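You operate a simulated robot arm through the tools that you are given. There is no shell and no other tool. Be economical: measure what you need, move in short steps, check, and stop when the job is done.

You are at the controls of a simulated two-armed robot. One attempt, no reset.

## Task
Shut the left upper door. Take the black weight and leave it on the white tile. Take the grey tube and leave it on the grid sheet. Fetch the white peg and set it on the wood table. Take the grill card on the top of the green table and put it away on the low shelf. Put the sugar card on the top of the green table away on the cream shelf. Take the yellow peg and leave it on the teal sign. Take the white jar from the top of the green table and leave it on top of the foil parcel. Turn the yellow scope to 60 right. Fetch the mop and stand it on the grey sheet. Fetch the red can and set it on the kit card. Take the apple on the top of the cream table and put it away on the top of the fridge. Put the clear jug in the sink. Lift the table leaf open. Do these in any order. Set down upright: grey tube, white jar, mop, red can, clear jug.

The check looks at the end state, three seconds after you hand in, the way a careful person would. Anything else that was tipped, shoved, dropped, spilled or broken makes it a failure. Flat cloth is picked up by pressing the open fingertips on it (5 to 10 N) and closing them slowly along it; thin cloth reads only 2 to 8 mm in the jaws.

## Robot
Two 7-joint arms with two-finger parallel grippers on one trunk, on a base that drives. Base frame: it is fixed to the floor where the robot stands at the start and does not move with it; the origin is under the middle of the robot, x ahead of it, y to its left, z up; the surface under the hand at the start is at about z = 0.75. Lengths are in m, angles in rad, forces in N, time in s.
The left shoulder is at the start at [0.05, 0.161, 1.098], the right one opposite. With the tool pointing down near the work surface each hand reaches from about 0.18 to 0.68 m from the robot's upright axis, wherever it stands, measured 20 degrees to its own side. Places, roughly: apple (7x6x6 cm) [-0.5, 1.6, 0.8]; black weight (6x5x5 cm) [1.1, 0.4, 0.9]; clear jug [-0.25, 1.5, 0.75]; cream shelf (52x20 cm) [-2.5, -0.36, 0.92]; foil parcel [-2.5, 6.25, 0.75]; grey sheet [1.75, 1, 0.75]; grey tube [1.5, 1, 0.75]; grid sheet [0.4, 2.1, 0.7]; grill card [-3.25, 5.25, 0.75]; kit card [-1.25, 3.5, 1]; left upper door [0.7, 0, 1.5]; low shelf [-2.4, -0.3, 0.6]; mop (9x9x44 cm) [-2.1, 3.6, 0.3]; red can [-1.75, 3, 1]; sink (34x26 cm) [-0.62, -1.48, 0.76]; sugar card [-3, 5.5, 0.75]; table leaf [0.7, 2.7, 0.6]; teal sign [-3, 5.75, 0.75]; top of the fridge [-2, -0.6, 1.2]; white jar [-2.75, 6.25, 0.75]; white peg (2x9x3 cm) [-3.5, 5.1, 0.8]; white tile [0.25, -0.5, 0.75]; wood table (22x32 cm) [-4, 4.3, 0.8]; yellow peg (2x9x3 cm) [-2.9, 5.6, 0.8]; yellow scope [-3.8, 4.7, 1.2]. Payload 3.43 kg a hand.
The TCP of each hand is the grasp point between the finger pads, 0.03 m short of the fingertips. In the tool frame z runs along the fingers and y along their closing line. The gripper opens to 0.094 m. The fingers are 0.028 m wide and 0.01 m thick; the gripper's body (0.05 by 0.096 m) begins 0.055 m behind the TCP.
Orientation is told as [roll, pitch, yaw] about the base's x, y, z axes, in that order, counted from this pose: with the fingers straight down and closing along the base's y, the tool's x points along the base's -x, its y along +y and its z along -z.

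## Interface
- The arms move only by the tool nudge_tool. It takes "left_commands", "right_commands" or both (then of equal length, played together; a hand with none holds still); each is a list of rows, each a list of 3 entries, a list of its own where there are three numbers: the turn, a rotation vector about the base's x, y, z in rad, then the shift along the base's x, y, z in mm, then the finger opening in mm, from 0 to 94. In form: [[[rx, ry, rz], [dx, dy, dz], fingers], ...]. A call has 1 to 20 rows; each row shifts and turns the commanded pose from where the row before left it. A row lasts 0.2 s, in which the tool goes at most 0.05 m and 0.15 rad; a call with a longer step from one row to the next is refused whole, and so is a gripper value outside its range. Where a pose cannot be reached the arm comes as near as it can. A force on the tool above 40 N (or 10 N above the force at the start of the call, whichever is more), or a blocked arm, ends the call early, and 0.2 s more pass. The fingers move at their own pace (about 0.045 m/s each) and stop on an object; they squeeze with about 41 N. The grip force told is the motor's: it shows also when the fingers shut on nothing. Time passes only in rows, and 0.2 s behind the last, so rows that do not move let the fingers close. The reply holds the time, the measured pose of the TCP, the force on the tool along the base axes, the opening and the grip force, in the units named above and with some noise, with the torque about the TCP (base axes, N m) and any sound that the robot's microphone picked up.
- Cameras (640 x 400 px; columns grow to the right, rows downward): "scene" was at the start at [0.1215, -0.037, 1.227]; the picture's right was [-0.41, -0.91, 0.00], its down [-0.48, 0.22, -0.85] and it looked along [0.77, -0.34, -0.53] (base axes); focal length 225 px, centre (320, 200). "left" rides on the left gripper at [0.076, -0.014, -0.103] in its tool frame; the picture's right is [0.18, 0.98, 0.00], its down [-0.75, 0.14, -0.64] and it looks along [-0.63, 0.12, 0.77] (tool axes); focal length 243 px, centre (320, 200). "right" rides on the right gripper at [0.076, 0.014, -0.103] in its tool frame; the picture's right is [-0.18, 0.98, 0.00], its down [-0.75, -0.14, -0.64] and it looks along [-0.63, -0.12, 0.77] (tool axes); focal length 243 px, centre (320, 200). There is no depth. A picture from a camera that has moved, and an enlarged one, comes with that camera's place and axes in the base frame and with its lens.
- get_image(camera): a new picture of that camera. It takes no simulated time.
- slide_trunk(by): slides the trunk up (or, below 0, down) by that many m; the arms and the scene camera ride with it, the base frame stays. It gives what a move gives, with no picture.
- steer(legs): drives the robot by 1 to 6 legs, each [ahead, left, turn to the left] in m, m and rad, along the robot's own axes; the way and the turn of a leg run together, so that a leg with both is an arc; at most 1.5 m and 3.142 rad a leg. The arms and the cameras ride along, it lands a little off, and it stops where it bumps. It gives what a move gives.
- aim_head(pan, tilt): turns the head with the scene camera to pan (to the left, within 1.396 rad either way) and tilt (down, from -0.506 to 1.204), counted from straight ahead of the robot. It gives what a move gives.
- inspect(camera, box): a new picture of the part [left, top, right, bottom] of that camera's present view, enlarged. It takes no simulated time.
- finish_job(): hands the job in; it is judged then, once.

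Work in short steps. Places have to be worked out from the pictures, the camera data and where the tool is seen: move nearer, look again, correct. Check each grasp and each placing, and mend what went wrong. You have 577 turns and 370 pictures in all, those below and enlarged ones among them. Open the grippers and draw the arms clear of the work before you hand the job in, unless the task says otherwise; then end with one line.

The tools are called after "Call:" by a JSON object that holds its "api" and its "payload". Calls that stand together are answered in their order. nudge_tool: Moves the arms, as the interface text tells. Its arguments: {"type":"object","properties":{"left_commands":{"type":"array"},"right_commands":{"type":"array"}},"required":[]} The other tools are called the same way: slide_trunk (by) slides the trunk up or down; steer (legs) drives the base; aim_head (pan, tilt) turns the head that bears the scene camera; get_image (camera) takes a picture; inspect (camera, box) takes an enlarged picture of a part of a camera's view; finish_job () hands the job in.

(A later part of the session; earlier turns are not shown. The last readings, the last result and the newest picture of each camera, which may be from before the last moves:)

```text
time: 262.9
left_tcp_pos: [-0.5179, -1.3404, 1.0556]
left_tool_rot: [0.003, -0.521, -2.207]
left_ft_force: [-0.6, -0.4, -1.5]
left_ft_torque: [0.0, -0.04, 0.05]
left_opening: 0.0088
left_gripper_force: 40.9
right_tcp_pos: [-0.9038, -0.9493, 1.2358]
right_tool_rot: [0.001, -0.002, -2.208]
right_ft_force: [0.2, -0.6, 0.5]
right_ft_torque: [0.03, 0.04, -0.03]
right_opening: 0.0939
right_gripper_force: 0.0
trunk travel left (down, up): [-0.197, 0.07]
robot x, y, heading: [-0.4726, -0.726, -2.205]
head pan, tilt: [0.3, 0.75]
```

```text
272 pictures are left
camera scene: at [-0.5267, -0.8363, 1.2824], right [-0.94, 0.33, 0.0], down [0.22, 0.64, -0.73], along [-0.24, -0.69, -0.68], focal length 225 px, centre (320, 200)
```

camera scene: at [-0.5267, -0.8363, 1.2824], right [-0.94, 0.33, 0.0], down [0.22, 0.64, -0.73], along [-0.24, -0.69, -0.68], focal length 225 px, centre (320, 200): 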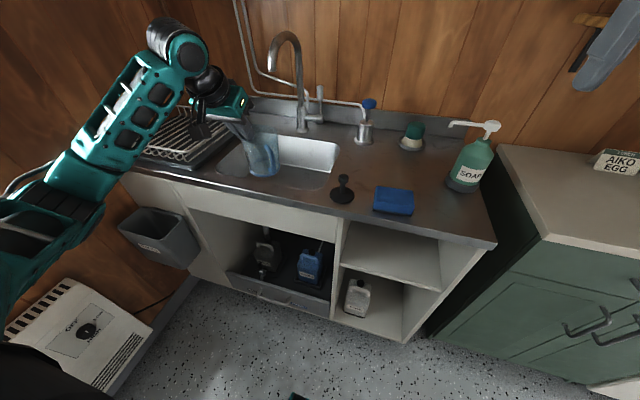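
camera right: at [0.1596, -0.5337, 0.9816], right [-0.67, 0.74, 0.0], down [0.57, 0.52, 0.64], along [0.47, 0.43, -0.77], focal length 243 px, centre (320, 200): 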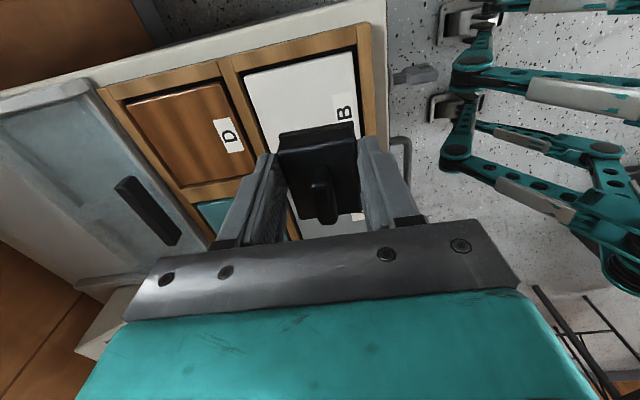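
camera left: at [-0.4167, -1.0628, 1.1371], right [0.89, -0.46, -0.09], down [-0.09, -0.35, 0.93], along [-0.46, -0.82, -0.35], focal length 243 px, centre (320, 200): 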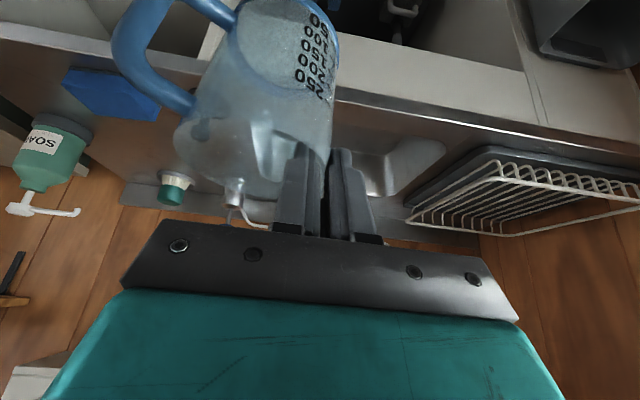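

The strip is too narrow. Instead I yaw the hand +90° so its tilt leans along the basin's length, which keeps the camera above the basin. I raise a bit and rotate.

Call:
{"api": "nudge_tool", "payload": {"left_commands": [[[0, 0, 0], [5, 9, 30], 0], [[0, 0, 0.143], [5, 9, 20], 0], [[0, 0, 0.143], [0, 0, 0], 0], [[0, 0, 0.143], [0, 0, 0], 0], [[0, 0, 0.143], [0, 0, 0], 0], [[0, 0, 0.143], [0, 0, 0], 0], [[0, 0, 0.143], [0, 0, 0], 0], [[0, 0, 0.143], [0, 0, 0], 0], [[0, 0, 0.143], [0, 0, 0], 0], [[0, 0, 0.143], [0, 0, 0], 0], [[0, 0, 0.143], [0, 0, 0], 0], [[0, 0, 0.141], [0, 0, 0], 0], [[0, 0, 0], [0, 0, 0], 0]]}}

Call:
{"api": "get_image", "payload": {"camera": "scene"}}

Call:
{"api": "get_image", "payload": {"camera": "left"}}

```text
time: 265.7
left_tcp_pos: [-0.5073, -1.3222, 1.1086]
left_tool_rot: [-0.001, -0.522, -0.633]
left_ft_force: [-0.2, 0.0, -1.0]
left_ft_torque: [0.02, -0.01, 0.0]
left_opening: 0.0085
left_gripper_force: 40.4
right_tcp_pos: [-0.9041, -0.9506, 1.2358]
right_tool_rot: [0.001, -0.002, -2.205]
right_ft_force: [-0.3, 0.0, 0.2]
right_ft_torque: [0.04, 0.03, -0.01]
right_opening: 0.0941
right_gripper_force: 0.1
trunk travel left (down, up): [-0.197, 0.07]
robot x, y, heading: [-0.4773, -0.7244, -2.203]
head pan, tilt: [0.3, 0.75]
```

```text
271 pictures are left
camera scene: at [-0.5266, -0.8366, 1.2824], right [-0.94, 0.33, 0.0], down [0.22, 0.64, -0.73], along [-0.24, -0.69, -0.68], focal length 225 px, centre (320, 200)
```

scene: 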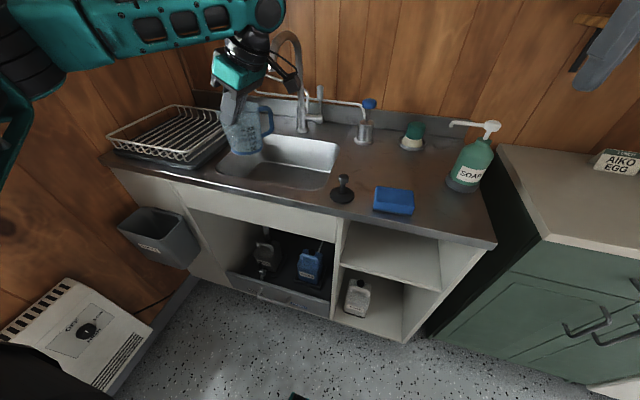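

```text
270 pictures are left
camera left: at [-0.6094, -1.2651, 1.1574], right [0.45, 0.89, -0.09], down [0.35, -0.08, 0.93], along [0.82, -0.46, -0.35], focal length 243 px, centre (320, 200)
```

left: 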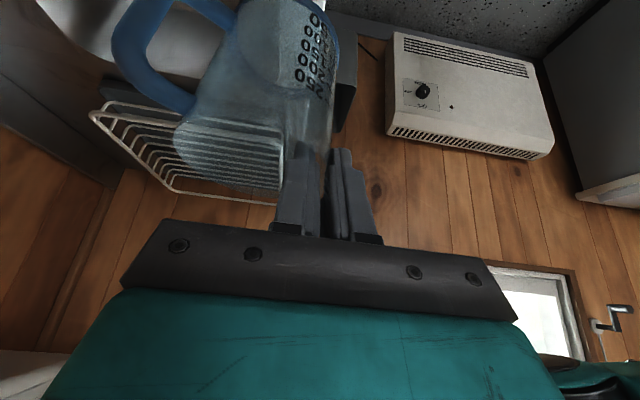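

The basin spans n 0.19–0.50, u -1.42…-1.65. I lower slightly (below the spout), move over the basin centre, and check.

Call:
{"api": "nudge_tool", "payload": {"left_commands": [[[0, 0, 0], [0, 0, -40], 0], [[0, 0, 0], [0, 0, -38], 0], [[0, 0, 0], [-12, -30, 0], 0], [[0, 0, 0], [-12, -30, 0], 0], [[0, 0, 0], [-12, -31, 0], 0], [[0, 0, 0], [-12, -31, 0], 0], [[0, 0, 0], [0, 0, 0], 0]]}}

Call:
{"api": "get_image", "payload": {"camera": "scene"}}

Call:
{"api": "get_image", "payload": {"camera": "left"}}

```text
time: 267.3
left_tcp_pos: [-0.5554, -1.445, 1.0279]
left_tool_rot: [0.001, -0.523, -0.64]
left_ft_force: [1.0, -0.4, -1.8]
left_ft_torque: [0.04, -0.02, 0.04]
left_opening: 0.0088
left_gripper_force: 41.4
right_tcp_pos: [-0.9039, -0.9498, 1.2354]
right_tool_rot: [0.003, -0.002, -2.206]
right_ft_force: [-0.7, 0.3, 0.1]
right_ft_torque: [0.03, 0.0, 0.0]
right_opening: 0.094
right_gripper_force: 0.1
trunk travel left (down, up): [-0.197, 0.07]
robot x, y, heading: [-0.4765, -0.7247, -2.205]
head pan, tilt: [0.3, 0.75]
```

```text
269 pictures are left
camera scene: at [-0.5263, -0.8366, 1.2824], right [-0.95, 0.33, 0.0], down [0.22, 0.64, -0.73], along [-0.24, -0.69, -0.68], focal length 225 px, centre (320, 200)
```

scene: 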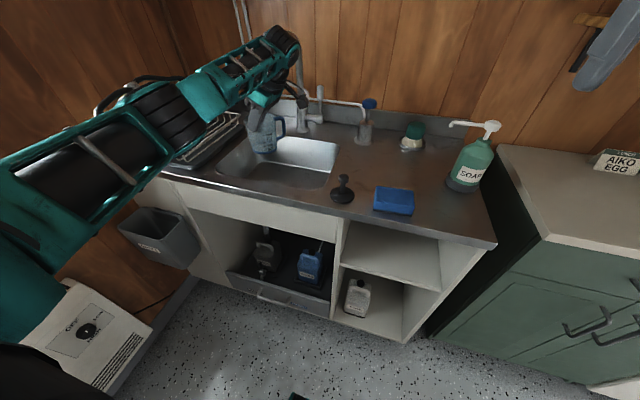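

```text
268 pictures are left
camera left: at [-0.6575, -1.3866, 1.0792], right [0.46, 0.88, -0.09], down [0.35, -0.09, 0.93], along [0.82, -0.46, -0.35], focal length 243 px, centre (320, 200)
```

left: 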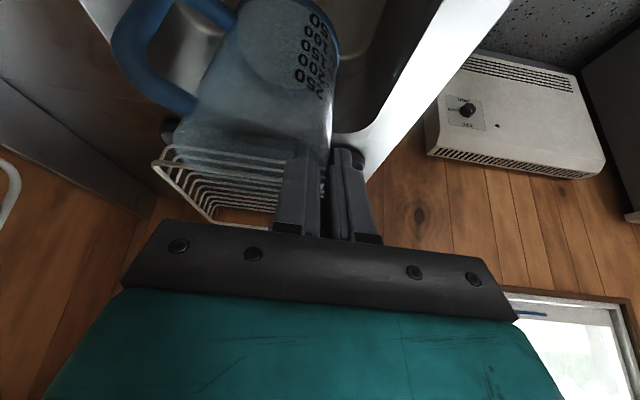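

Jug is over the basin. I lower it stepwise to contact.

Call:
{"api": "nudge_tool", "payload": {"left_commands": [[[0, 0, 0], [0, 0, -30], 0], [[0, 0, 0], [0, 0, -30], 0], [[0, 0, 0], [0, 0, -30], 0], [[0, 0, 0], [0, 0, -25], 0], [[0, 0, 0], [0, 0, -20], 0], [[0, 0, 0], [0, 0, 0], 0]]}}

Call:
{"api": "get_image", "payload": {"camera": "left"}}

Call:
{"api": "inspect", "payload": {"camera": "scene", "box": [190, 60, 370, 210]}}

```text
time: 268.7
left_tcp_pos: [-0.5556, -1.4439, 0.8924]
left_tool_rot: [0.0, -0.52, -0.638]
left_ft_force: [-0.2, -0.6, -1.6]
left_ft_torque: [0.04, -0.02, -0.02]
left_opening: 0.009
left_gripper_force: 40.8
right_tcp_pos: [-0.9043, -0.951, 1.2365]
right_tool_rot: [0.002, -0.001, -2.206]
right_ft_force: [-0.2, 0.1, -0.3]
right_ft_torque: [0.01, -0.01, -0.04]
right_opening: 0.0939
right_gripper_force: 0.1
trunk travel left (down, up): [-0.197, 0.07]
robot x, y, heading: [-0.4742, -0.7244, -2.206]
head pan, tilt: [0.3, 0.75]
```

```text
267 pictures are left
camera left: at [-0.6575, -1.3861, 0.9435], right [0.46, 0.89, -0.09], down [0.35, -0.09, 0.93], along [0.82, -0.46, -0.35], focal length 243 px, centre (320, 200)
```

left: 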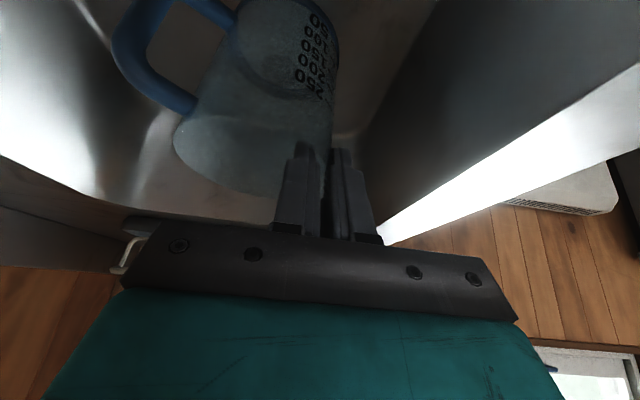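

```text
2.67 times, centred on (280, 135) of scene
camera zoom: at [-0.5266, -0.8365, 1.2824], right [-0.94, 0.33, 0.0], down [0.22, 0.64, -0.73], along [-0.24, -0.69, -0.68], focal length 599 px, centre (427, 373)
```

zoom: 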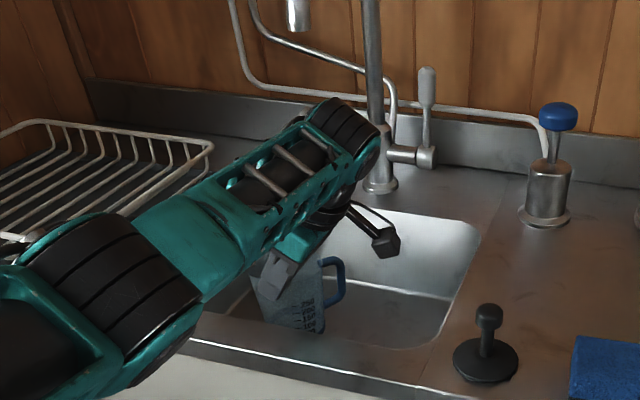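

Call:
{"api": "nudge_tool", "payload": {"left_commands": [[[0, 0, 0], [0, 0, -10], 0], [[0, 0, 0], [0, 0, -10], 0], [[0, 0, 0], [0, 0, -6], 0], [[0, 0, 0], [0, 0, 0], 0]]}}

Call:
{"api": "inspect", "payload": {"camera": "scene", "box": [100, 60, 370, 260]}}

```text
time: 269.7
left_tcp_pos: [-0.5565, -1.4436, 0.8669]
left_tool_rot: [0.0, -0.523, -0.637]
left_ft_force: [-0.3, 0.5, -0.5]
left_ft_torque: [0.06, 0.0, 0.0]
left_opening: 0.0085
left_gripper_force: 41.8
right_tcp_pos: [-0.9044, -0.95, 1.2358]
right_tool_rot: [0.003, -0.001, -2.206]
right_ft_force: [-0.4, 0.1, -0.6]
right_ft_torque: [0.0, -0.01, 0.01]
right_opening: 0.0939
right_gripper_force: 0.1
trunk travel left (down, up): [-0.197, 0.07]
robot x, y, heading: [-0.474, -0.7242, -2.207]
head pan, tilt: [0.3, 0.75]
```

```text
2.00 times, centred on (235, 160) of scene
camera zoom: at [-0.5267, -0.8365, 1.2824], right [-0.94, 0.33, 0.0], down [0.22, 0.64, -0.73], along [-0.24, -0.69, -0.68], focal length 449 px, centre (490, 280)
```

zoom: 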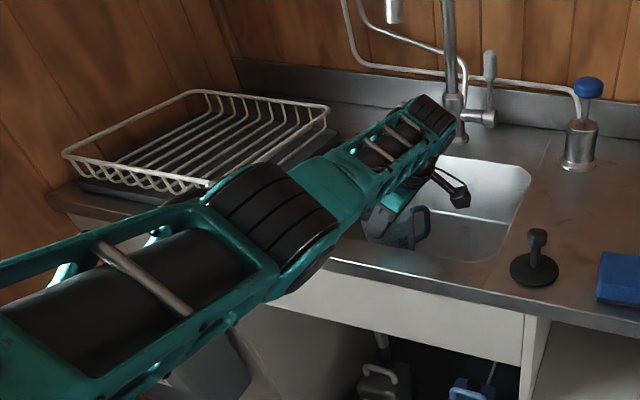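

Call:
{"api": "nudge_tool", "payload": {"left_commands": [[[0, 0, 0], [0, 0, -4], 0], [[0, 0, 0], [0, 0, -4], 0], [[0, 0, 0], [0, 0, 0], 0]]}}

```text
time: 270.5
left_tcp_pos: [-0.5555, -1.4447, 0.8626]
left_tool_rot: [-0.003, -0.52, -0.636]
left_ft_force: [2.4, 3.1, 10.8]
left_ft_torque: [-0.07, 0.34, -0.08]
left_opening: 0.0083
left_gripper_force: 40.9
right_tcp_pos: [-0.9044, -0.9484, 1.2362]
right_tool_rot: [0.002, -0.003, -2.207]
right_ft_force: [-0.4, 0.3, 0.7]
right_ft_torque: [-0.02, 0.01, 0.0]
right_opening: 0.0939
right_gripper_force: 0.0
trunk travel left (down, up): [-0.197, 0.07]
robot x, y, heading: [-0.4702, -0.7244, -2.206]
head pan, tilt: [0.3, 0.75]
```

Contact with the basin floor. I relieve, open to 40 mm, and withdraw along the tool axis.

Call:
{"api": "nudge_tool", "payload": {"left_commands": [[[0, 0, 0], [0, 0, 3], 0], [[0, 0, 0], [0, 0, 0], 36], [[0, 0, 0], [0, 0, 0], 36], [[0, 0, 0], [-4, 3, 8.7], 36], [[0, 0, 0], [-8, 6, 17], 36], [[0, 0, 0], [-12, 9, 26], 36], [[0, 0, 0], [-14, 10, 30], 36], [[0, 0, 0], [-14, 10, 30], 36], [[0, 0, 0], [0, 0, 0], 36]]}}

Call:
{"api": "get_image", "payload": {"camera": "left"}}

Call:
{"api": "inspect", "payload": {"camera": "scene", "box": [190, 60, 370, 210]}}

```text
time: 272.5
left_tcp_pos: [-0.6069, -1.4058, 0.975]
left_tool_rot: [0.003, -0.522, -0.636]
left_ft_force: [-0.5, 0.1, 0.0]
left_ft_torque: [-0.02, 0.04, 0.01]
left_opening: 0.0362
left_gripper_force: 0.0
right_tcp_pos: [-0.9049, -0.9507, 1.2346]
right_tool_rot: [0.002, -0.001, -2.206]
right_ft_force: [0.2, -0.5, -0.1]
right_ft_torque: [-0.02, 0.01, 0.01]
right_opening: 0.0941
right_gripper_force: 0.1
trunk travel left (down, up): [-0.197, 0.07]
robot x, y, heading: [-0.4768, -0.7249, -2.203]
head pan, tilt: [0.3, 0.75]
```

```text
264 pictures are left
camera left: at [-0.7093, -1.348, 1.025], right [0.46, 0.89, -0.09], down [0.35, -0.09, 0.93], along [0.82, -0.46, -0.35], focal length 243 px, centre (320, 200)
```

left: 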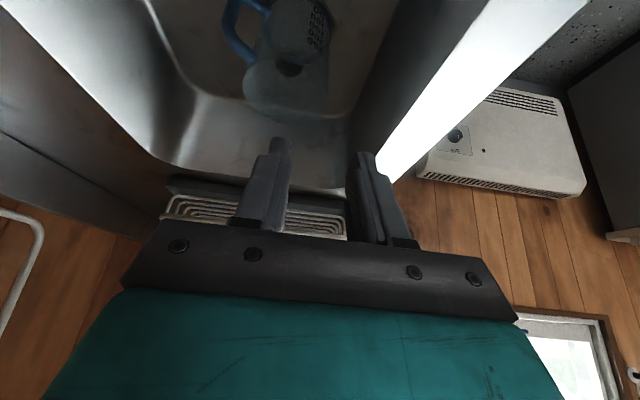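

```text
2.67 times, centred on (280, 135) of scene
camera zoom: at [-0.5266, -0.8366, 1.2824], right [-0.94, 0.33, 0.0], down [0.22, 0.64, -0.73], along [-0.24, -0.69, -0.68], focal length 599 px, centre (427, 373)
```

zoom: 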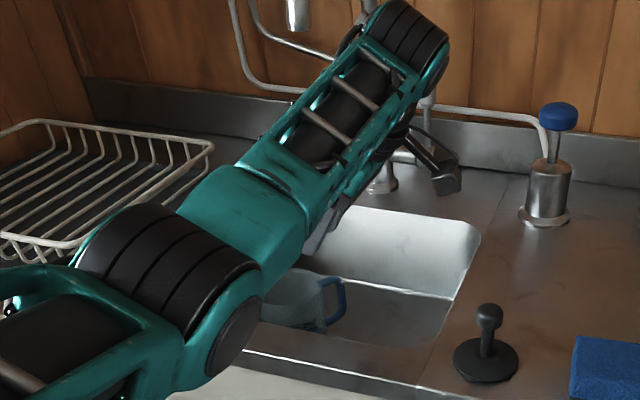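

Jug stands in the sink. I pull the hand back towards the robot and unwind its yaw and tilt.

Call:
{"api": "nudge_tool", "payload": {"left_commands": [[[0, 0, 0], [15, 20, 30], 60], [[0, 0, 0], [20, 28, 20], 60], [[0, 0, 0], [24, 33, 15], 60], [[0, 0, 0], [24, 33, 15], 60], [[0, 0, 0], [24, 33, 10], 60], [[0, 0, -0.143], [24, 33, 0], 60], [[0, 0, -0.143], [10, 10, 0], 60], [[0, 0, -0.143], [0, 0, 0], 60], [[0, 0, -0.143], [0, 0, 0], 60], [[0, 0, -0.143], [0, 0, 0], 60], [[0, 0, -0.143], [0, 0, 0], 60], [[0, 0, -0.143], [0, 0, 0], 60], [[0, 0, -0.143], [0, 0, 0], 60], [[0, 0, -0.143], [0, 0, 0], 60], [[0, 0, -0.143], [0, 0, 0], 60], [[0, 0, -0.141], [0, 0, 0], 60], [[0, 0, 0], [0, 0, 0], 94]]}}

Call:
{"api": "inspect", "payload": {"camera": "scene", "box": [190, 60, 370, 210]}}

```text
time: 276.1
left_tcp_pos: [-0.4437, -1.2993, 1.0269]
left_tool_rot: [-0.002, -0.522, -2.21]
left_ft_force: [-0.1, 0.1, -0.8]
left_ft_torque: [0.03, 0.04, -0.01]
left_opening: 0.094
left_gripper_force: 0.5
left hand out of reach, approached as far as the arm can: row 4, 5, 6, 11, 12, 13, 14, 15, 16
right_tcp_pos: [-0.9038, -0.9508, 1.2356]
right_tool_rot: [0.002, 0.0, -2.207]
right_ft_force: [0.0, 0.2, -0.7]
right_ft_torque: [-0.02, -0.03, -0.02]
right_opening: 0.0939
right_gripper_force: 0.1
trunk travel left (down, up): [-0.197, 0.07]
robot x, y, heading: [-0.4756, -0.7285, -2.205]
head pan, tilt: [0.3, 0.75]
```

```text
2.67 times, centred on (280, 135) of scene
camera zoom: at [-0.5267, -0.8364, 1.2824], right [-0.94, 0.33, 0.0], down [0.22, 0.64, -0.73], along [-0.24, -0.69, -0.68], focal length 599 px, centre (427, 373)
```

zoom: 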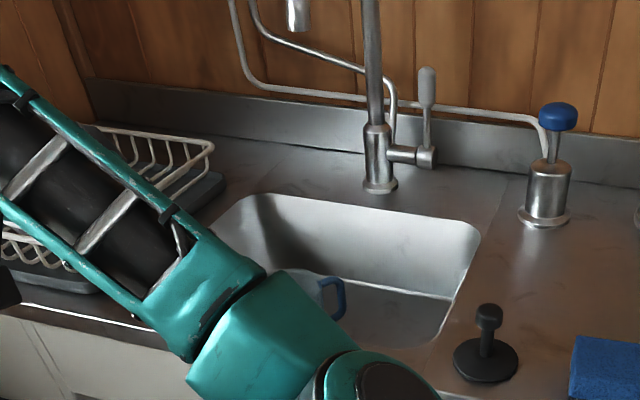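

Call:
{"api": "get_image", "payload": {"camera": "scene"}}

```text
261 pictures are left
camera scene: at [-0.5267, -0.8364, 1.2824], right [-0.94, 0.33, 0.0], down [0.22, 0.64, -0.73], along [-0.24, -0.69, -0.68], focal length 225 px, centre (320, 200)
```

scene: 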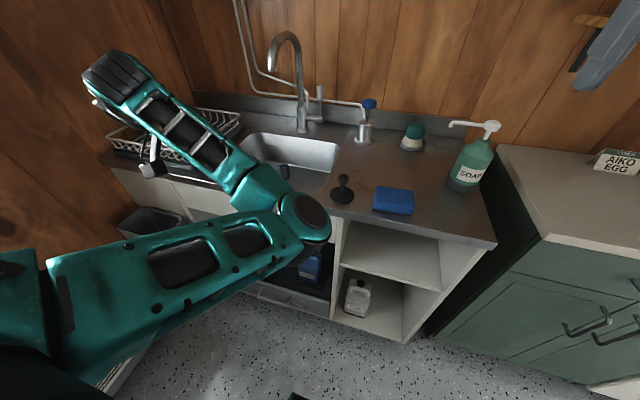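

The left elbow flipped inward. I back the robot away 0.35 m first, then re-pose the arm.

Call:
{"api": "steer", "payload": {"legs": [[-0.3, -0.25, 0]]}}

Call:
{"api": "nudge_tool", "payload": {"left_commands": [[[-0.06, 0.08, 0], [0, 25, 20], 94], [[-0.06, 0.08, 0], [0, 25, 20], 94], [[-0.06, 0.08, 0], [0, 25, 20], 94], [[-0.06, 0.08, 0], [0, 25, 20], 94], [[-0.06, 0.08, 0], [0, 0, 0], 94], [[0, 0, 0], [0, 0, 0], 94]]}}

Call:
{"api": "get_image", "payload": {"camera": "scene"}}

```text
time: 278.9
left_tcp_pos: [-0.4657, -0.9103, 1.0274]
left_tool_rot: [0.001, -0.523, -2.206]
left_ft_force: [0.3, 0.4, 0.2]
left_ft_torque: [0.02, 0.0, -0.01]
left_opening: 0.094
left_gripper_force: 0.1
right_tcp_pos: [-0.9274, -0.5616, 1.236]
right_tool_rot: [0.001, -0.002, -2.204]
right_ft_force: [0.1, 0.6, 0.1]
right_ft_torque: [0.02, 0.0, -0.04]
right_opening: 0.0938
right_gripper_force: 0.1
trunk travel left (down, up): [-0.197, 0.07]
robot x, y, heading: [-0.503, -0.3343, -2.205]
head pan, tilt: [0.3, 0.75]
```

```text
time: 280.3
left_tcp_pos: [-0.4098, -0.8852, 1.0852]
left_tool_rot: [-0.253, -0.989, -2.025]
left_ft_force: [-0.2, -0.4, 0.4]
left_ft_torque: [0.01, -0.03, 0.01]
left_opening: 0.094
left_gripper_force: 0.1
left hand out of reach, approached as far as the arm can: row 1, 2, 3, 4
right_tcp_pos: [-0.9282, -0.5611, 1.2344]
right_tool_rot: [0.004, -0.003, -2.207]
right_ft_force: [0.2, -0.1, 0.0]
right_ft_torque: [0.02, -0.02, 0.05]
right_opening: 0.094
right_gripper_force: 0.1
trunk travel left (down, up): [-0.197, 0.07]
robot x, y, heading: [-0.4975, -0.3357, -2.198]
head pan, tilt: [0.3, 0.75]
```

```text
260 pictures are left
camera scene: at [-0.5503, -0.4473, 1.2824], right [-0.95, 0.33, 0.0], down [0.22, 0.64, -0.73], along [-0.24, -0.69, -0.68], focal length 225 px, centre (320, 200)
```

scene: 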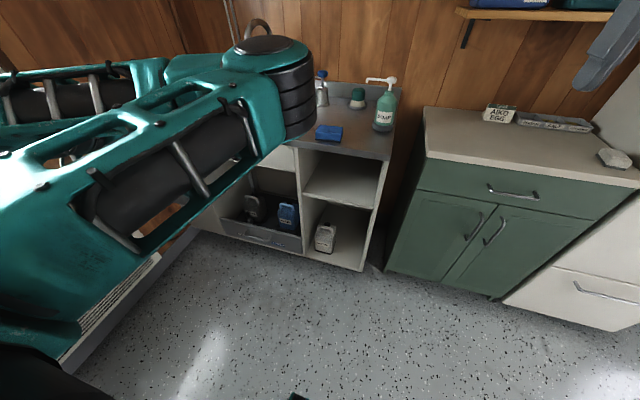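

I turned the tilt the wrong way. I now turn it back to fingers-down while extending the arm so the elbow can relax.

Call:
{"api": "nudge_tool", "payload": {"left_commands": [[[0.116, -0.084, 0], [-8, -10, 0], 94], [[0.116, -0.084, 0], [-8, -10, 0], 94], [[0.116, -0.084, 0], [-8, -10, 0], 94], [[0.116, -0.084, 0], [-8, -10, 0], 94], [[0.116, -0.084, 0], [-8, -10, 0], 94], [[0.116, -0.084, 0], [-8, -10, 0], 94], [[0.116, -0.084, 0], [-8, -10, 0], 94], [[0, 0, 0], [-10, -20, 0], 94], [[0, 0, 0], [-10, -20, 0], 94], [[0, 0, 0], [-10, -20, 0], 94], [[0, 0, 0], [0, 0, 0], 94]]}}

Call:
{"api": "get_image", "payload": {"camera": "scene"}}

```text
time: 282.7
left_tcp_pos: [-0.4961, -1.0166, 1.0863]
left_tool_rot: [-0.109, 0.006, -2.104]
left_ft_force: [-0.2, 0.6, -0.4]
left_ft_torque: [0.0, -0.03, 0.01]
left_opening: 0.0941
left_gripper_force: 0.1
right_tcp_pos: [-0.9284, -0.5616, 1.2357]
right_tool_rot: [0.001, -0.002, -2.203]
right_ft_force: [0.5, 0.4, 0.6]
right_ft_torque: [0.02, -0.01, 0.02]
right_opening: 0.0938
right_gripper_force: 0.0
trunk travel left (down, up): [-0.197, 0.07]
robot x, y, heading: [-0.5009, -0.3395, -2.202]
head pan, tilt: [0.3, 0.75]
```

```text
259 pictures are left
camera scene: at [-0.5504, -0.447, 1.2824], right [-0.95, 0.33, 0.0], down [0.22, 0.64, -0.73], along [-0.24, -0.69, -0.68], focal length 225 px, centre (320, 200)
```

scene: 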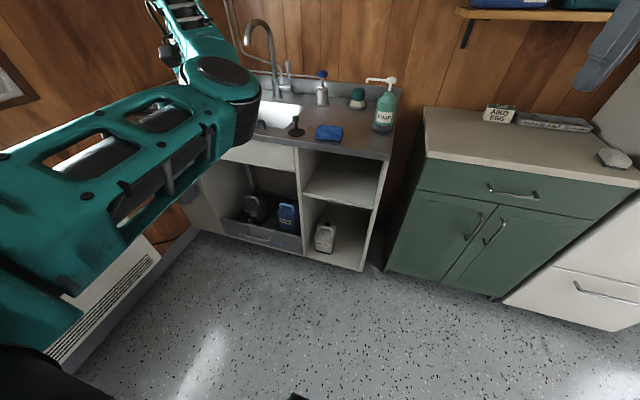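

I extend the arm to near its limit to let the elbow relax, then check.

Call:
{"api": "nudge_tool", "payload": {"left_commands": [[[0, 0.05, -0.03], [-5, -30, 5], 94], [[0, 0.05, -0.03], [-5, -30, 5], 94], [[0, 0, -0.04], [-5, -30, 5], 94], [[0, 0, 0], [-5, -30, 5], 94], [[0, 0, 0], [-5, -30, 5], 94], [[0, 0, 0], [0, 0, 0], 94]]}}

Call:
{"api": "get_image", "payload": {"camera": "scene"}}

```text
time: 284.1
left_tcp_pos: [-0.5124, -1.0685, 1.0945]
left_tool_rot: [-0.192, -0.047, -2.2]
left_ft_force: [-0.1, 0.3, 0.1]
left_ft_torque: [-0.01, 0.0, 0.0]
left_opening: 0.094
left_gripper_force: 0.0
left hand out of reach, approached as far as the arm can: row 2, 3, 4, 5
right_tcp_pos: [-0.9271, -0.5619, 1.2356]
right_tool_rot: [0.003, -0.002, -2.204]
right_ft_force: [0.1, 1.1, -0.1]
right_ft_torque: [-0.01, 0.01, -0.01]
right_opening: 0.094
right_gripper_force: 0.0
trunk travel left (down, up): [-0.197, 0.07]
robot x, y, heading: [-0.5003, -0.3365, -2.206]
head pan, tilt: [0.3, 0.75]
```

```text
258 pictures are left
camera scene: at [-0.5502, -0.4472, 1.2824], right [-0.95, 0.33, 0.0], down [0.22, 0.64, -0.73], along [-0.24, -0.69, -0.68], focal length 225 px, centre (320, 200)
```

scene: 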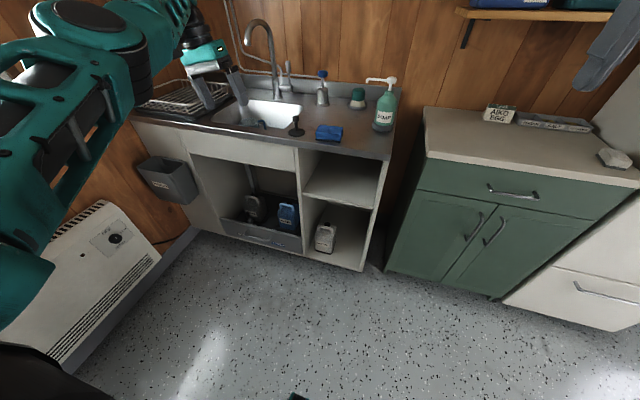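

Call:
{"api": "nudge_tool", "payload": {"left_commands": [[[-0.0375, -0.0915, 0], [-7, 33, 0], 94], [[-0.0375, -0.0915, 0], [-7, 33, 0], 94], [[0, 0, 0], [-7, 33, 0], 94], [[0, 0, 0], [-7, 33, 0], 94], [[0, 0, 0], [-7, 33, 0], 94], [[0, 0, 0], [-7, 33, 0], 94], [[0, 0, 0], [-7, 33, 0], 94], [[0, 0, 0], [-7, 33, 0], 94], [[0, 0, 0], [0, 0, 0], 94]]}}

Call:
{"api": "get_image", "payload": {"camera": "scene"}}

```text
time: 286.1
left_tcp_pos: [-0.5401, -0.9403, 1.0948]
left_tool_rot: [-0.002, 0.002, -2.206]
left_ft_force: [0.5, 0.4, -0.3]
left_ft_torque: [0.03, -0.01, 0.0]
left_opening: 0.0938
left_gripper_force: 0.0
left hand out of reach, approached as far as the arm can: row 5, 6, 7, 8
right_tcp_pos: [-0.9277, -0.5615, 1.2357]
right_tool_rot: [0.001, -0.002, -2.203]
right_ft_force: [-0.1, 0.2, -0.6]
right_ft_torque: [0.02, 0.01, 0.0]
right_opening: 0.0942
right_gripper_force: 0.1
trunk travel left (down, up): [-0.197, 0.07]
robot x, y, heading: [-0.495, -0.3367, -2.204]
head pan, tilt: [0.3, 0.75]
```

```text
257 pictures are left
camera scene: at [-0.5503, -0.4472, 1.2824], right [-0.95, 0.33, 0.0], down [0.22, 0.64, -0.73], along [-0.24, -0.69, -0.68], focal length 225 px, centre (320, 200)
```

scene: 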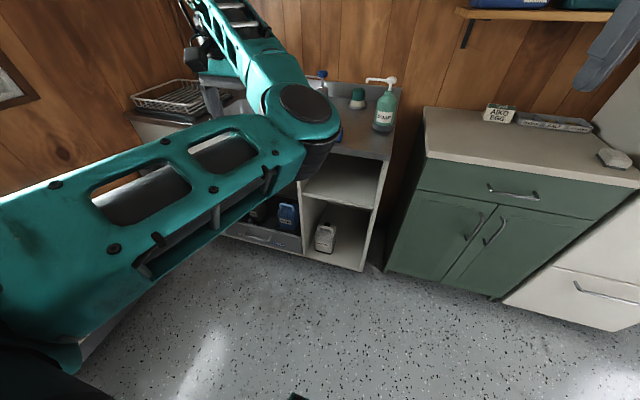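

The left arm sits in an awkward elbow-in branch. I back off for space and yaw the hand the other way to let the elbow swing back out.

Call:
{"api": "steer", "payload": {"legs": [[-0.1, -0.3, 0]]}}

Call:
{"api": "nudge_tool", "payload": {"left_commands": [[[0, 0, 0.145], [0, 0, 0], 60], [[0, 0, 0.145], [0, 0, 0], 60], [[0, 0, 0.145], [0, 0, 0], 60], [[0, 0, 0.145], [0, 0, 0], 60], [[0, 0, 0.145], [0, 0, 0], 60], [[0, 0, 0.145], [0, 0, 0], 60], [[0, 0, 0.145], [0, 0, 0], 60], [[0, 0, 0.145], [0, 0, 0], 60], [[0, 0, 0.145], [0, 0, 0], 60], [[0, 0, 0.145], [0, 0, 0], 60], [[0, 0, 0.145], [0, 0, 0], 60], [[0, 0, 0.145], [0, 0, 0], 60], [[0, 0, 0.145], [0, 0, 0], 60], [[0, 0, 0.145], [0, 0, 0], 60], [[0, 0, 0.145], [0, 0, 0], 60], [[0, 0, 0.145], [0, 0, 0], 60], [[0, 0, 0.145], [0, 0, 0], 60], [[0, 0, 0.145], [0, 0, 0], 60], [[0, 0, 0.145], [0, 0, 0], 60], [[0, 0, 0.145], [0, 0, 0], 60]]}}

Call:
{"api": "get_image", "payload": {"camera": "scene"}}

```text
time: 289.3
left_tcp_pos: [-0.7246, -0.6816, 1.0951]
left_tool_rot: [-0.003, 0.003, -2.206]
left_ft_force: [0.8, 0.0, -0.3]
left_ft_torque: [-0.01, 0.04, -0.03]
left_opening: 0.094
left_gripper_force: 0.1
right_tcp_pos: [-1.1106, -0.3036, 1.2344]
right_tool_rot: [0.001, -0.002, -2.203]
right_ft_force: [0.4, -0.1, 0.0]
right_ft_torque: [0.0, 0.0, -0.02]
right_opening: 0.0942
right_gripper_force: 0.0
trunk travel left (down, up): [-0.197, 0.07]
robot x, y, heading: [-0.6837, -0.0781, -2.201]
head pan, tilt: [0.3, 0.75]
```

```text
time: 293.5
left_tcp_pos: [-0.723, -0.6803, 1.0956]
left_tool_rot: [-0.001, 0.003, 0.698]
left_ft_force: [-0.1, -0.2, -0.3]
left_ft_torque: [-0.01, 0.0, 0.0]
left_opening: 0.06
left_gripper_force: 0.1
right_tcp_pos: [-1.1114, -0.3043, 1.2351]
right_tool_rot: [0.002, -0.002, -2.203]
right_ft_force: [0.4, -0.2, -0.3]
right_ft_torque: [-0.04, 0.0, -0.03]
right_opening: 0.094
right_gripper_force: 0.1
trunk travel left (down, up): [-0.197, 0.07]
robot x, y, heading: [-0.6838, -0.0756, -2.201]
head pan, tilt: [0.3, 0.75]
```

```text
256 pictures are left
camera scene: at [-0.7337, -0.189, 1.2824], right [-0.95, 0.33, 0.0], down [0.22, 0.65, -0.73], along [-0.24, -0.69, -0.68], focal length 225 px, centre (320, 200)
```

scene: 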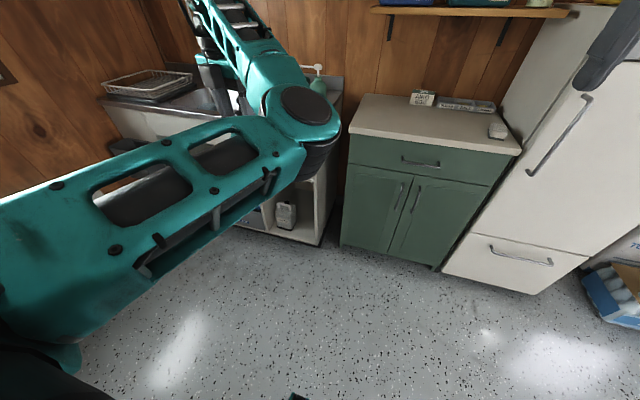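

Yaw isn't the limit. I unwind yaw while swinging the hand out to the left at full stretch, to change the elbow branch.

Call:
{"api": "nudge_tool", "payload": {"left_commands": [[[0, 0, -0.145], [31.6, 1, 0], 94], [[0, 0, -0.145], [31.6, 1, 0], 94], [[0, 0, -0.145], [31.6, 1, 0], 94], [[0, 0, -0.145], [31.6, 1, 0], 94], [[0, 0, -0.145], [31.6, 1, 0], 94], [[0, 0, -0.145], [31.6, 1, 0], 94], [[0, 0, -0.145], [31.6, 1, 0], 94], [[0, 0, -0.145], [31.6, 1, 0], 94], [[0, 0, -0.145], [31.6, 1, 0], 94], [[0, 0, -0.145], [31.6, 1, 0], 94], [[0, 0, -0.145], [31.6, 1, 0], 94], [[0, 0, -0.145], [31.6, 1, 0], 94], [[0, 0, -0.145], [31.6, 1, 0], 94], [[0, 0, -0.145], [31.6, 1, 0], 94], [[0, 0, -0.145], [31.6, 1, 0], 94], [[0, 0, -0.145], [31.6, 1, 0], 94], [[0, 0, -0.145], [0, 0, 0], 94], [[0, 0, -0.145], [0, 0, 0], 94], [[0, 0, -0.145], [0, 0, 0], 94], [[0, 0, -0.145], [0, 0, 0], 94]]}}

Call:
{"api": "aim_head", "payload": {"pan": 0.9, "tilt": 0.4}}

Call:
{"api": "get_image", "payload": {"camera": "scene"}}

```text
time: 297.7
left_tcp_pos: [-0.2174, -0.6647, 1.0965]
left_tool_rot: [-0.003, 0.004, -2.21]
left_ft_force: [0.4, -0.9, 0.1]
left_ft_torque: [-0.04, 0.02, -0.02]
left_opening: 0.094
left_gripper_force: 0.0
right_tcp_pos: [-1.1123, -0.3037, 1.2356]
right_tool_rot: [0.002, -0.002, -2.203]
right_ft_force: [-0.2, -0.8, 0.0]
right_ft_torque: [0.0, 0.01, -0.02]
right_opening: 0.0939
right_gripper_force: 0.0
trunk travel left (down, up): [-0.197, 0.07]
robot x, y, heading: [-0.6821, -0.0755, -2.204]
head pan, tilt: [0.3, 0.75]
```

```text
time: 298.7
left_tcp_pos: [-0.2173, -0.6653, 1.0951]
left_tool_rot: [-0.002, 0.002, -2.205]
left_ft_force: [-0.5, 0.1, 0.6]
left_ft_torque: [0.03, 0.0, 0.0]
left_opening: 0.0937
left_gripper_force: 0.2
right_tcp_pos: [-1.1111, -0.3027, 1.2356]
right_tool_rot: [0.0, 0.0, -2.203]
right_ft_force: [0.6, 0.6, -0.2]
right_ft_torque: [0.0, -0.01, -0.04]
right_opening: 0.094
right_gripper_force: 0.1
trunk travel left (down, up): [-0.197, 0.07]
robot x, y, heading: [-0.6802, -0.0794, -2.2]
head pan, tilt: [0.901, 0.4]
```

```text
255 pictures are left
camera scene: at [-0.6822, -0.1999, 1.3135], right [-0.96, -0.27, 0.0], down [-0.1, 0.38, -0.92], along [0.24, -0.89, -0.39], focal length 225 px, centre (320, 200)
```

scene: 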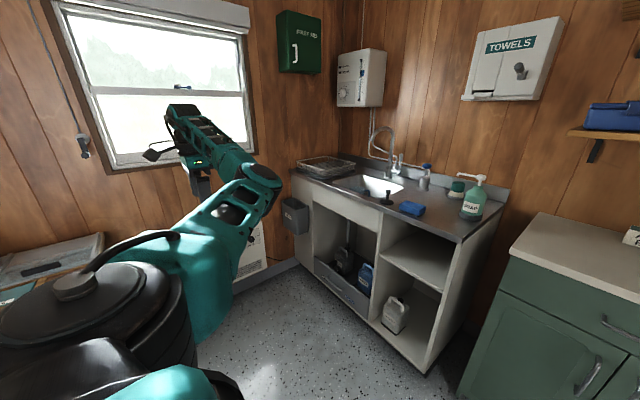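

Call:
{"api": "nudge_tool", "payload": {"left_commands": [[[0, 0, 0], [35, -10, 0], 94], [[0, 0, 0], [35, -10, 0], 94], [[0, 0, 0], [35, 0, 0], 94], [[0, 0, 0], [30, 20, 0], 94], [[0, 0, 0], [20, 30, 0], 94], [[0, 0, 0], [10, 35, 0], 94], [[0, 0, 0], [0, 0, 0], 94]]}}

Call:
{"api": "get_image", "payload": {"camera": "scene"}}

```text
time: 300.3
left_tcp_pos: [-0.0715, -0.6176, 1.0971]
left_tool_rot: [-0.004, 0.003, -2.205]
left_ft_force: [0.2, -0.4, 0.0]
left_ft_torque: [0.0, 0.03, 0.01]
left_opening: 0.094
left_gripper_force: 0.0
left hand out of reach, approached as far as the arm can: row 3, 4, 5, 6
right_tcp_pos: [-1.111, -0.3046, 1.235]
right_tool_rot: [0.001, -0.002, -2.202]
right_ft_force: [-0.6, 0.2, -0.5]
right_ft_torque: [-0.02, -0.02, 0.01]
right_opening: 0.094
right_gripper_force: 0.1
trunk travel left (down, up): [-0.197, 0.07]
robot x, y, heading: [-0.6843, -0.0779, -2.201]
head pan, tilt: [0.901, 0.4]
```

```text
254 pictures are left
camera scene: at [-0.6822, -0.2001, 1.3135], right [-0.96, -0.27, 0.0], down [-0.1, 0.38, -0.92], along [0.25, -0.89, -0.39], focal length 225 px, centre (320, 200)
```

scene: 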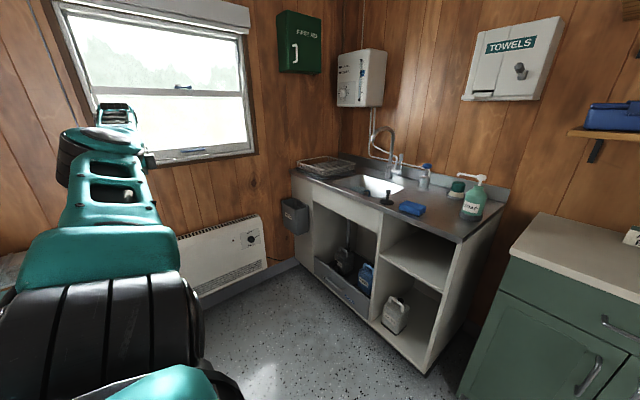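

Call:
{"api": "nudge_tool", "payload": {"left_commands": [[[0, 0, 0], [-38, 2, 0], 94], [[0, 0, 0], [-38, 2, 0], 94], [[0, 0, 0], [-38, 2, 0], 94], [[0, 0, 0], [-38, 2, 0], 94], [[0, 0, 0], [-38, 2, 0], 94], [[0, 0, 0], [-38, 2, 0], 94], [[0, 0, 0], [-38, 2, 0], 94], [[0, 0, 0], [-38, 2, 0], 94], [[0, 0, 0], [0, 0, 0], 94]]}}

Call:
{"api": "get_image", "payload": {"camera": "scene"}}

```text
time: 302.3
left_tcp_pos: [-0.2224, -0.7416, 1.1276]
left_tool_rot: [-0.003, 0.004, -2.205]
left_ft_force: [0.4, 0.2, 0.6]
left_ft_torque: [0.01, 0.01, 0.01]
left_opening: 0.0939
left_gripper_force: 0.0
left hand out of reach, approached as far as the arm can: row 1, 2, 3, 4, 5, 6, 7, 8
right_tcp_pos: [-1.1107, -0.3034, 1.2357]
right_tool_rot: [0.001, -0.002, -2.203]
right_ft_force: [0.8, 0.4, 0.8]
right_ft_torque: [-0.02, -0.03, -0.01]
right_opening: 0.0939
right_gripper_force: 0.0
trunk travel left (down, up): [-0.197, 0.07]
robot x, y, heading: [-0.6824, -0.0772, -2.205]
head pan, tilt: [0.901, 0.4]
```

```text
253 pictures are left
camera scene: at [-0.6819, -0.1996, 1.3136], right [-0.96, -0.27, 0.0], down [-0.1, 0.37, -0.92], along [0.25, -0.89, -0.39], focal length 225 px, centre (320, 200)
```

scene: 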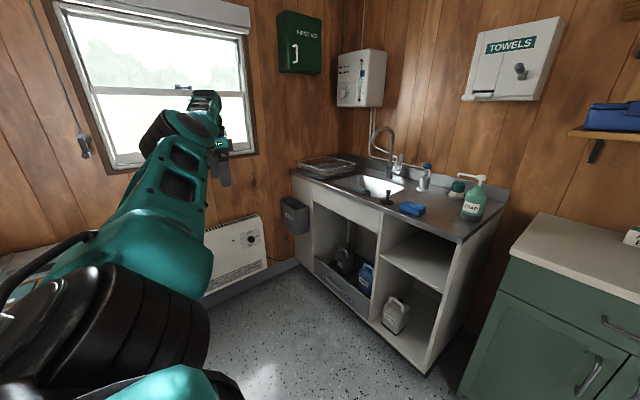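

The elbow is back on the left. I bring the hand to the natural pose in front.

Call:
{"api": "nudge_tool", "payload": {"left_commands": [[[0, 0, 0], [-38, 0, 0], 94], [[0, 0, 0], [-39, 5, -3], 94], [[0, 0, 0], [-39, 11, -3], 94], [[0, 0, 0], [-39, 12, -3], 94], [[0, 0, 0], [-39, 12, -3], 94], [[0, 0, 0], [-39, 12, -3], 94], [[0, 0, 0], [-39, 12, -3], 94], [[0, 0, 0], [-39, 12, 0], 94], [[0, 0, 0], [-39, 12, 0], 94], [[0, 0, 0], [-39, 12, 0], 94], [[0, 0, 0], [-39, 12, 0], 94], [[0, 0, 0], [-39, 12, 0], 94], [[0, 0, 0], [0, 0, 0], 94]]}}

Call:
{"api": "get_image", "payload": {"camera": "scene"}}

```text
time: 305.1
left_tcp_pos: [-0.6325, -0.8093, 1.168]
left_tool_rot: [-0.004, 0.005, -2.205]
left_ft_force: [-0.3, -0.1, 1.0]
left_ft_torque: [0.02, -0.02, -0.02]
left_opening: 0.0939
left_gripper_force: 0.0
left hand out of reach, approached as far as the arm can: row 1, 2, 3, 4, 5, 6, 7, 8, 9, 10, 11, 12
right_tcp_pos: [-1.1109, -0.3043, 1.236]
right_tool_rot: [0.004, -0.001, -2.202]
right_ft_force: [0.8, 0.8, -0.1]
right_ft_torque: [0.01, 0.01, -0.01]
right_opening: 0.0941
right_gripper_force: 0.0
trunk travel left (down, up): [-0.197, 0.07]
robot x, y, heading: [-0.6814, -0.0763, -2.2]
head pan, tilt: [0.901, 0.4]
```

```text
252 pictures are left
camera scene: at [-0.6816, -0.2, 1.3135], right [-0.96, -0.27, 0.0], down [-0.1, 0.38, -0.92], along [0.25, -0.89, -0.39], focal length 225 px, centre (320, 200)
```

scene: 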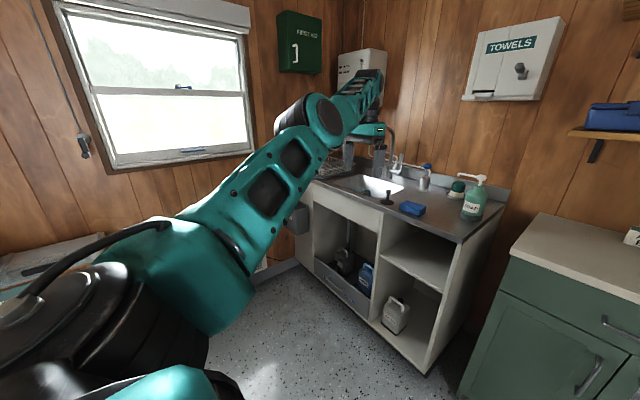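

Arm is near a straight singularity; I perturb by lowering while pulling inward.

Call:
{"api": "nudge_tool", "payload": {"left_commands": [[[0, 0, 0], [0, 25, -30], 94], [[0, 0, 0], [0, 25, -30], 94], [[0, 0, 0], [0, 25, -30], 94], [[0, 0, 0], [0, 25, -30], 94], [[0, 0, 0], [0, 25, -20], 94], [[0, 0, 0], [0, 25, 0], 94], [[0, 0, 0], [-10, 25, 0], 94], [[0, 0, 0], [-10, 25, 0], 94], [[0, 0, 0], [0, 0, 0], 94]]}}

Call:
{"api": "get_image", "payload": {"camera": "scene"}}

```text
time: 307.1
left_tcp_pos: [-0.6971, -0.8179, 1.0666]
left_tool_rot: [-0.005, 0.007, -2.206]
left_ft_force: [-0.4, 0.2, -0.2]
left_ft_torque: [-0.02, 0.01, 0.02]
left_opening: 0.0939
left_gripper_force: 0.1
left hand out of reach, approached as far as the arm can: row 1, 2, 3, 4, 5, 6, 7, 8
right_tcp_pos: [-1.1099, -0.3037, 1.2352]
right_tool_rot: [0.001, -0.002, -2.203]
right_ft_force: [-0.3, -0.3, 0.3]
right_ft_torque: [-0.02, 0.0, 0.0]
right_opening: 0.094
right_gripper_force: 0.1
trunk travel left (down, up): [-0.197, 0.07]
robot x, y, heading: [-0.6851, -0.0783, -2.203]
head pan, tilt: [0.901, 0.4]
```

```text
251 pictures are left
camera scene: at [-0.682, -0.1999, 1.3135], right [-0.96, -0.27, 0.0], down [-0.1, 0.38, -0.92], along [0.25, -0.89, -0.39], focal length 225 px, centre (320, 200)
```

scene: 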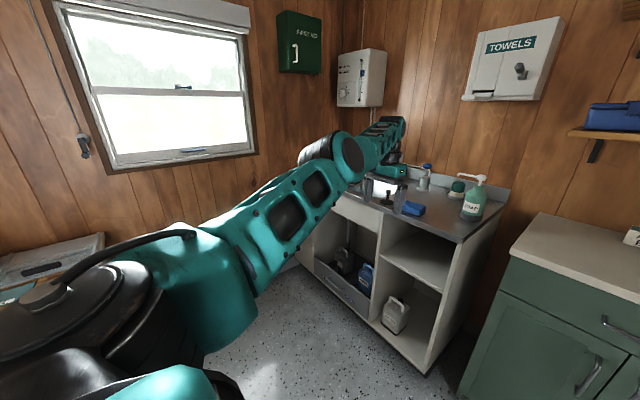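

Call:
{"api": "nudge_tool", "payload": {"left_commands": [[[-0.113, 0.082, 0], [0, 0, 10], 94], [[-0.113, 0.082, 0], [0, 0, 10], 94], [[-0.113, 0.082, 0], [0, 0, 10], 94], [[-0.113, 0.082, 0], [0, 0, 10], 94], [[-0.113, 0.082, 0], [0, 0, 10], 94], [[-0.113, 0.082, 0], [0, 0, 0], 94], [[0, 0, 0], [15, 20, 0], 94], [[0, 0, 0], [15, 20, 0], 94], [[0, 0, 0], [15, 20, 0], 94], [[0, 0, 0], [15, 20, 0], 94], [[0, 0, 0], [0, 0, 0], 94]]}}

Call:
{"api": "get_image", "payload": {"camera": "scene"}}

```text
time: 309.5
left_tcp_pos: [-0.6813, -0.9484, 1.157]
left_tool_rot: [0.005, -0.834, -2.209]
left_ft_force: [0.0, -0.5, 0.0]
left_ft_torque: [0.0, -0.01, 0.01]
left_opening: 0.0939
left_gripper_force: 0.0
left hand out of reach, approached as far as the arm can: row 1, 2, 3, 4, 5, 6, 7, 8, 9, 10
right_tcp_pos: [-1.1116, -0.3032, 1.2354]
right_tool_rot: [0.002, -0.002, -2.202]
right_ft_force: [-0.6, -0.6, 0.6]
right_ft_torque: [0.01, 0.01, -0.02]
right_opening: 0.0941
right_gripper_force: 0.1
trunk travel left (down, up): [-0.197, 0.07]
robot x, y, heading: [-0.6812, -0.0759, -2.2]
head pan, tilt: [0.901, 0.4]
```

```text
250 pictures are left
camera scene: at [-0.6822, -0.1999, 1.3135], right [-0.96, -0.27, 0.0], down [-0.1, 0.38, -0.92], along [0.25, -0.89, -0.39], focal length 225 px, centre (320, 200)
```

scene: 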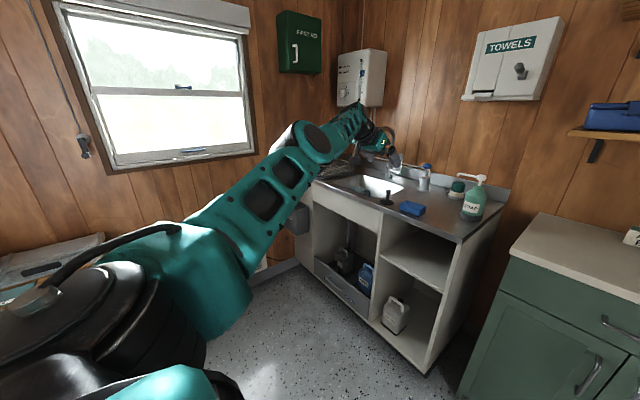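

Still straight. I command a large inward move and let it settle over several rows.

Call:
{"api": "nudge_tool", "payload": {"left_commands": [[[0, 0, 0], [0, 45, 0], 94], [[0, 0, 0], [0, 45, 0], 94], [[0, 0, 0], [0, 45, 0], 94], [[0, 0, 0], [0, 45, 0], 94], [[0, 0, 0], [0, 45, 0], 94], [[0, 0, 0], [0, 45, 0], 94], [[0, 0, 0], [0, 45, 0], 94], [[0, 0, 0], [0, 45, 0], 94], [[0, 0, 0], [0, 0, 0], 94], [[0, 0, 0], [0, 0, 0], 94], [[0, 0, 0], [0, 0, 0], 94], [[0, 0, 0], [0, 0, 0], 94], [[0, 0, 0], [0, 0, 0], 94], [[0, 0, 0], [0, 0, 0], 94]]}}

Call:
{"api": "get_image", "payload": {"camera": "scene"}}

```text
time: 312.5
left_tcp_pos: [-0.727, -0.9165, 1.2444]
left_tool_rot: [0.007, -0.835, -2.209]
left_ft_force: [-0.3, 0.3, -0.5]
left_ft_torque: [0.0, 0.02, 0.02]
left_opening: 0.0943
left_gripper_force: 0.0
left hand out of reach, approached as far as the arm can: row 1, 2, 3, 4, 5, 6, 7, 8
right_tcp_pos: [-1.1114, -0.3038, 1.2356]
right_tool_rot: [0.001, 0.0, -2.203]
right_ft_force: [-0.1, 0.6, -0.3]
right_ft_torque: [0.02, 0.02, -0.03]
right_opening: 0.0937
right_gripper_force: 0.0
trunk travel left (down, up): [-0.197, 0.07]
robot x, y, heading: [-0.6805, -0.0817, -2.2]
head pan, tilt: [0.901, 0.4]
```

```text
249 pictures are left
camera scene: at [-0.6821, -0.1999, 1.3135], right [-0.96, -0.27, 0.0], down [-0.1, 0.38, -0.92], along [0.25, -0.89, -0.39], focal length 225 px, centre (320, 200)
```

scene: 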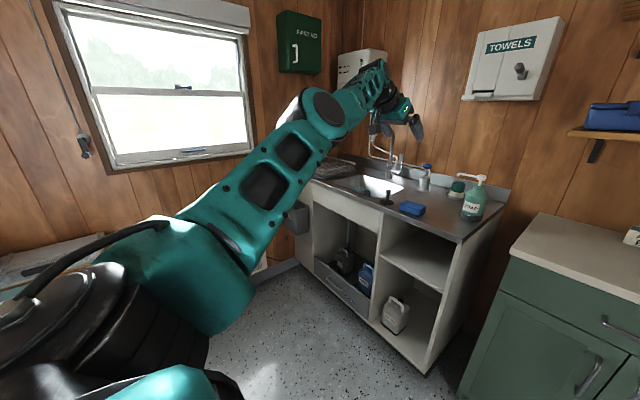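

Call:
{"api": "nudge_tool", "payload": {"left_commands": [[[0, 0, 0], [-30, 20, 0], 94], [[0, 0, 0], [-30, 20, 0], 94], [[0, 0, 0], [-30, 20, 0], 94], [[0, 0, 0], [-30, 20, 0], 94], [[0, 0, 0], [-30, 20, 0], 94], [[0, 0, 0], [-30, 20, 0], 94], [[0, 0, 0], [-30, 20, 0], 94], [[0, 0, 0], [0, 0, 0], 94]]}}

Call:
{"api": "aim_head", "payload": {"pan": 0.6, "tilt": 0.3}}

Call:
{"api": "get_image", "payload": {"camera": "scene"}}

```text
time: 314.3
left_tcp_pos: [-0.9494, -0.8082, 1.2584]
left_tool_rot: [0.003, -0.835, -2.208]
left_ft_force: [-0.1, -0.3, 0.9]
left_ft_torque: [0.0, -0.02, 0.0]
left_opening: 0.0942
left_gripper_force: 0.0
left hand out of reach, approached as far as the arm can: row 1, 2, 3, 4, 5
right_tcp_pos: [-1.1101, -0.304, 1.2359]
right_tool_rot: [0.002, -0.002, -2.202]
right_ft_force: [-0.1, -0.8, -0.4]
right_ft_torque: [-0.03, 0.0, -0.02]
right_opening: 0.0939
right_gripper_force: 0.1
trunk travel left (down, up): [-0.197, 0.07]
robot x, y, heading: [-0.6817, -0.0762, -2.201]
head pan, tilt: [0.901, 0.4]
```

```text
time: 315.1
left_tcp_pos: [-0.9502, -0.8099, 1.2591]
left_tool_rot: [0.005, -0.835, -2.208]
left_ft_force: [0.0, -0.1, 0.7]
left_ft_torque: [0.0, 0.03, 0.0]
left_opening: 0.0941
left_gripper_force: 0.1
right_tcp_pos: [-1.1114, -0.3036, 1.2356]
right_tool_rot: [0.001, -0.001, -2.205]
right_ft_force: [0.2, -0.1, -0.6]
right_ft_torque: [0.0, -0.02, 0.0]
right_opening: 0.0941
right_gripper_force: 0.0
trunk travel left (down, up): [-0.197, 0.07]
robot x, y, heading: [-0.6839, -0.0756, -2.203]
head pan, tilt: [0.6, 0.3]
```

```text
248 pictures are left
camera scene: at [-0.7095, -0.2039, 1.3228], right [-1.0, 0.03, 0.0], down [0.01, 0.3, -0.96], along [-0.03, -0.95, -0.3], focal length 225 px, centre (320, 200)
```

scene: 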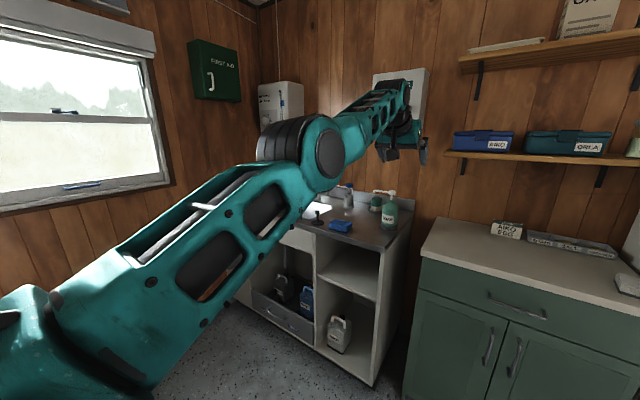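

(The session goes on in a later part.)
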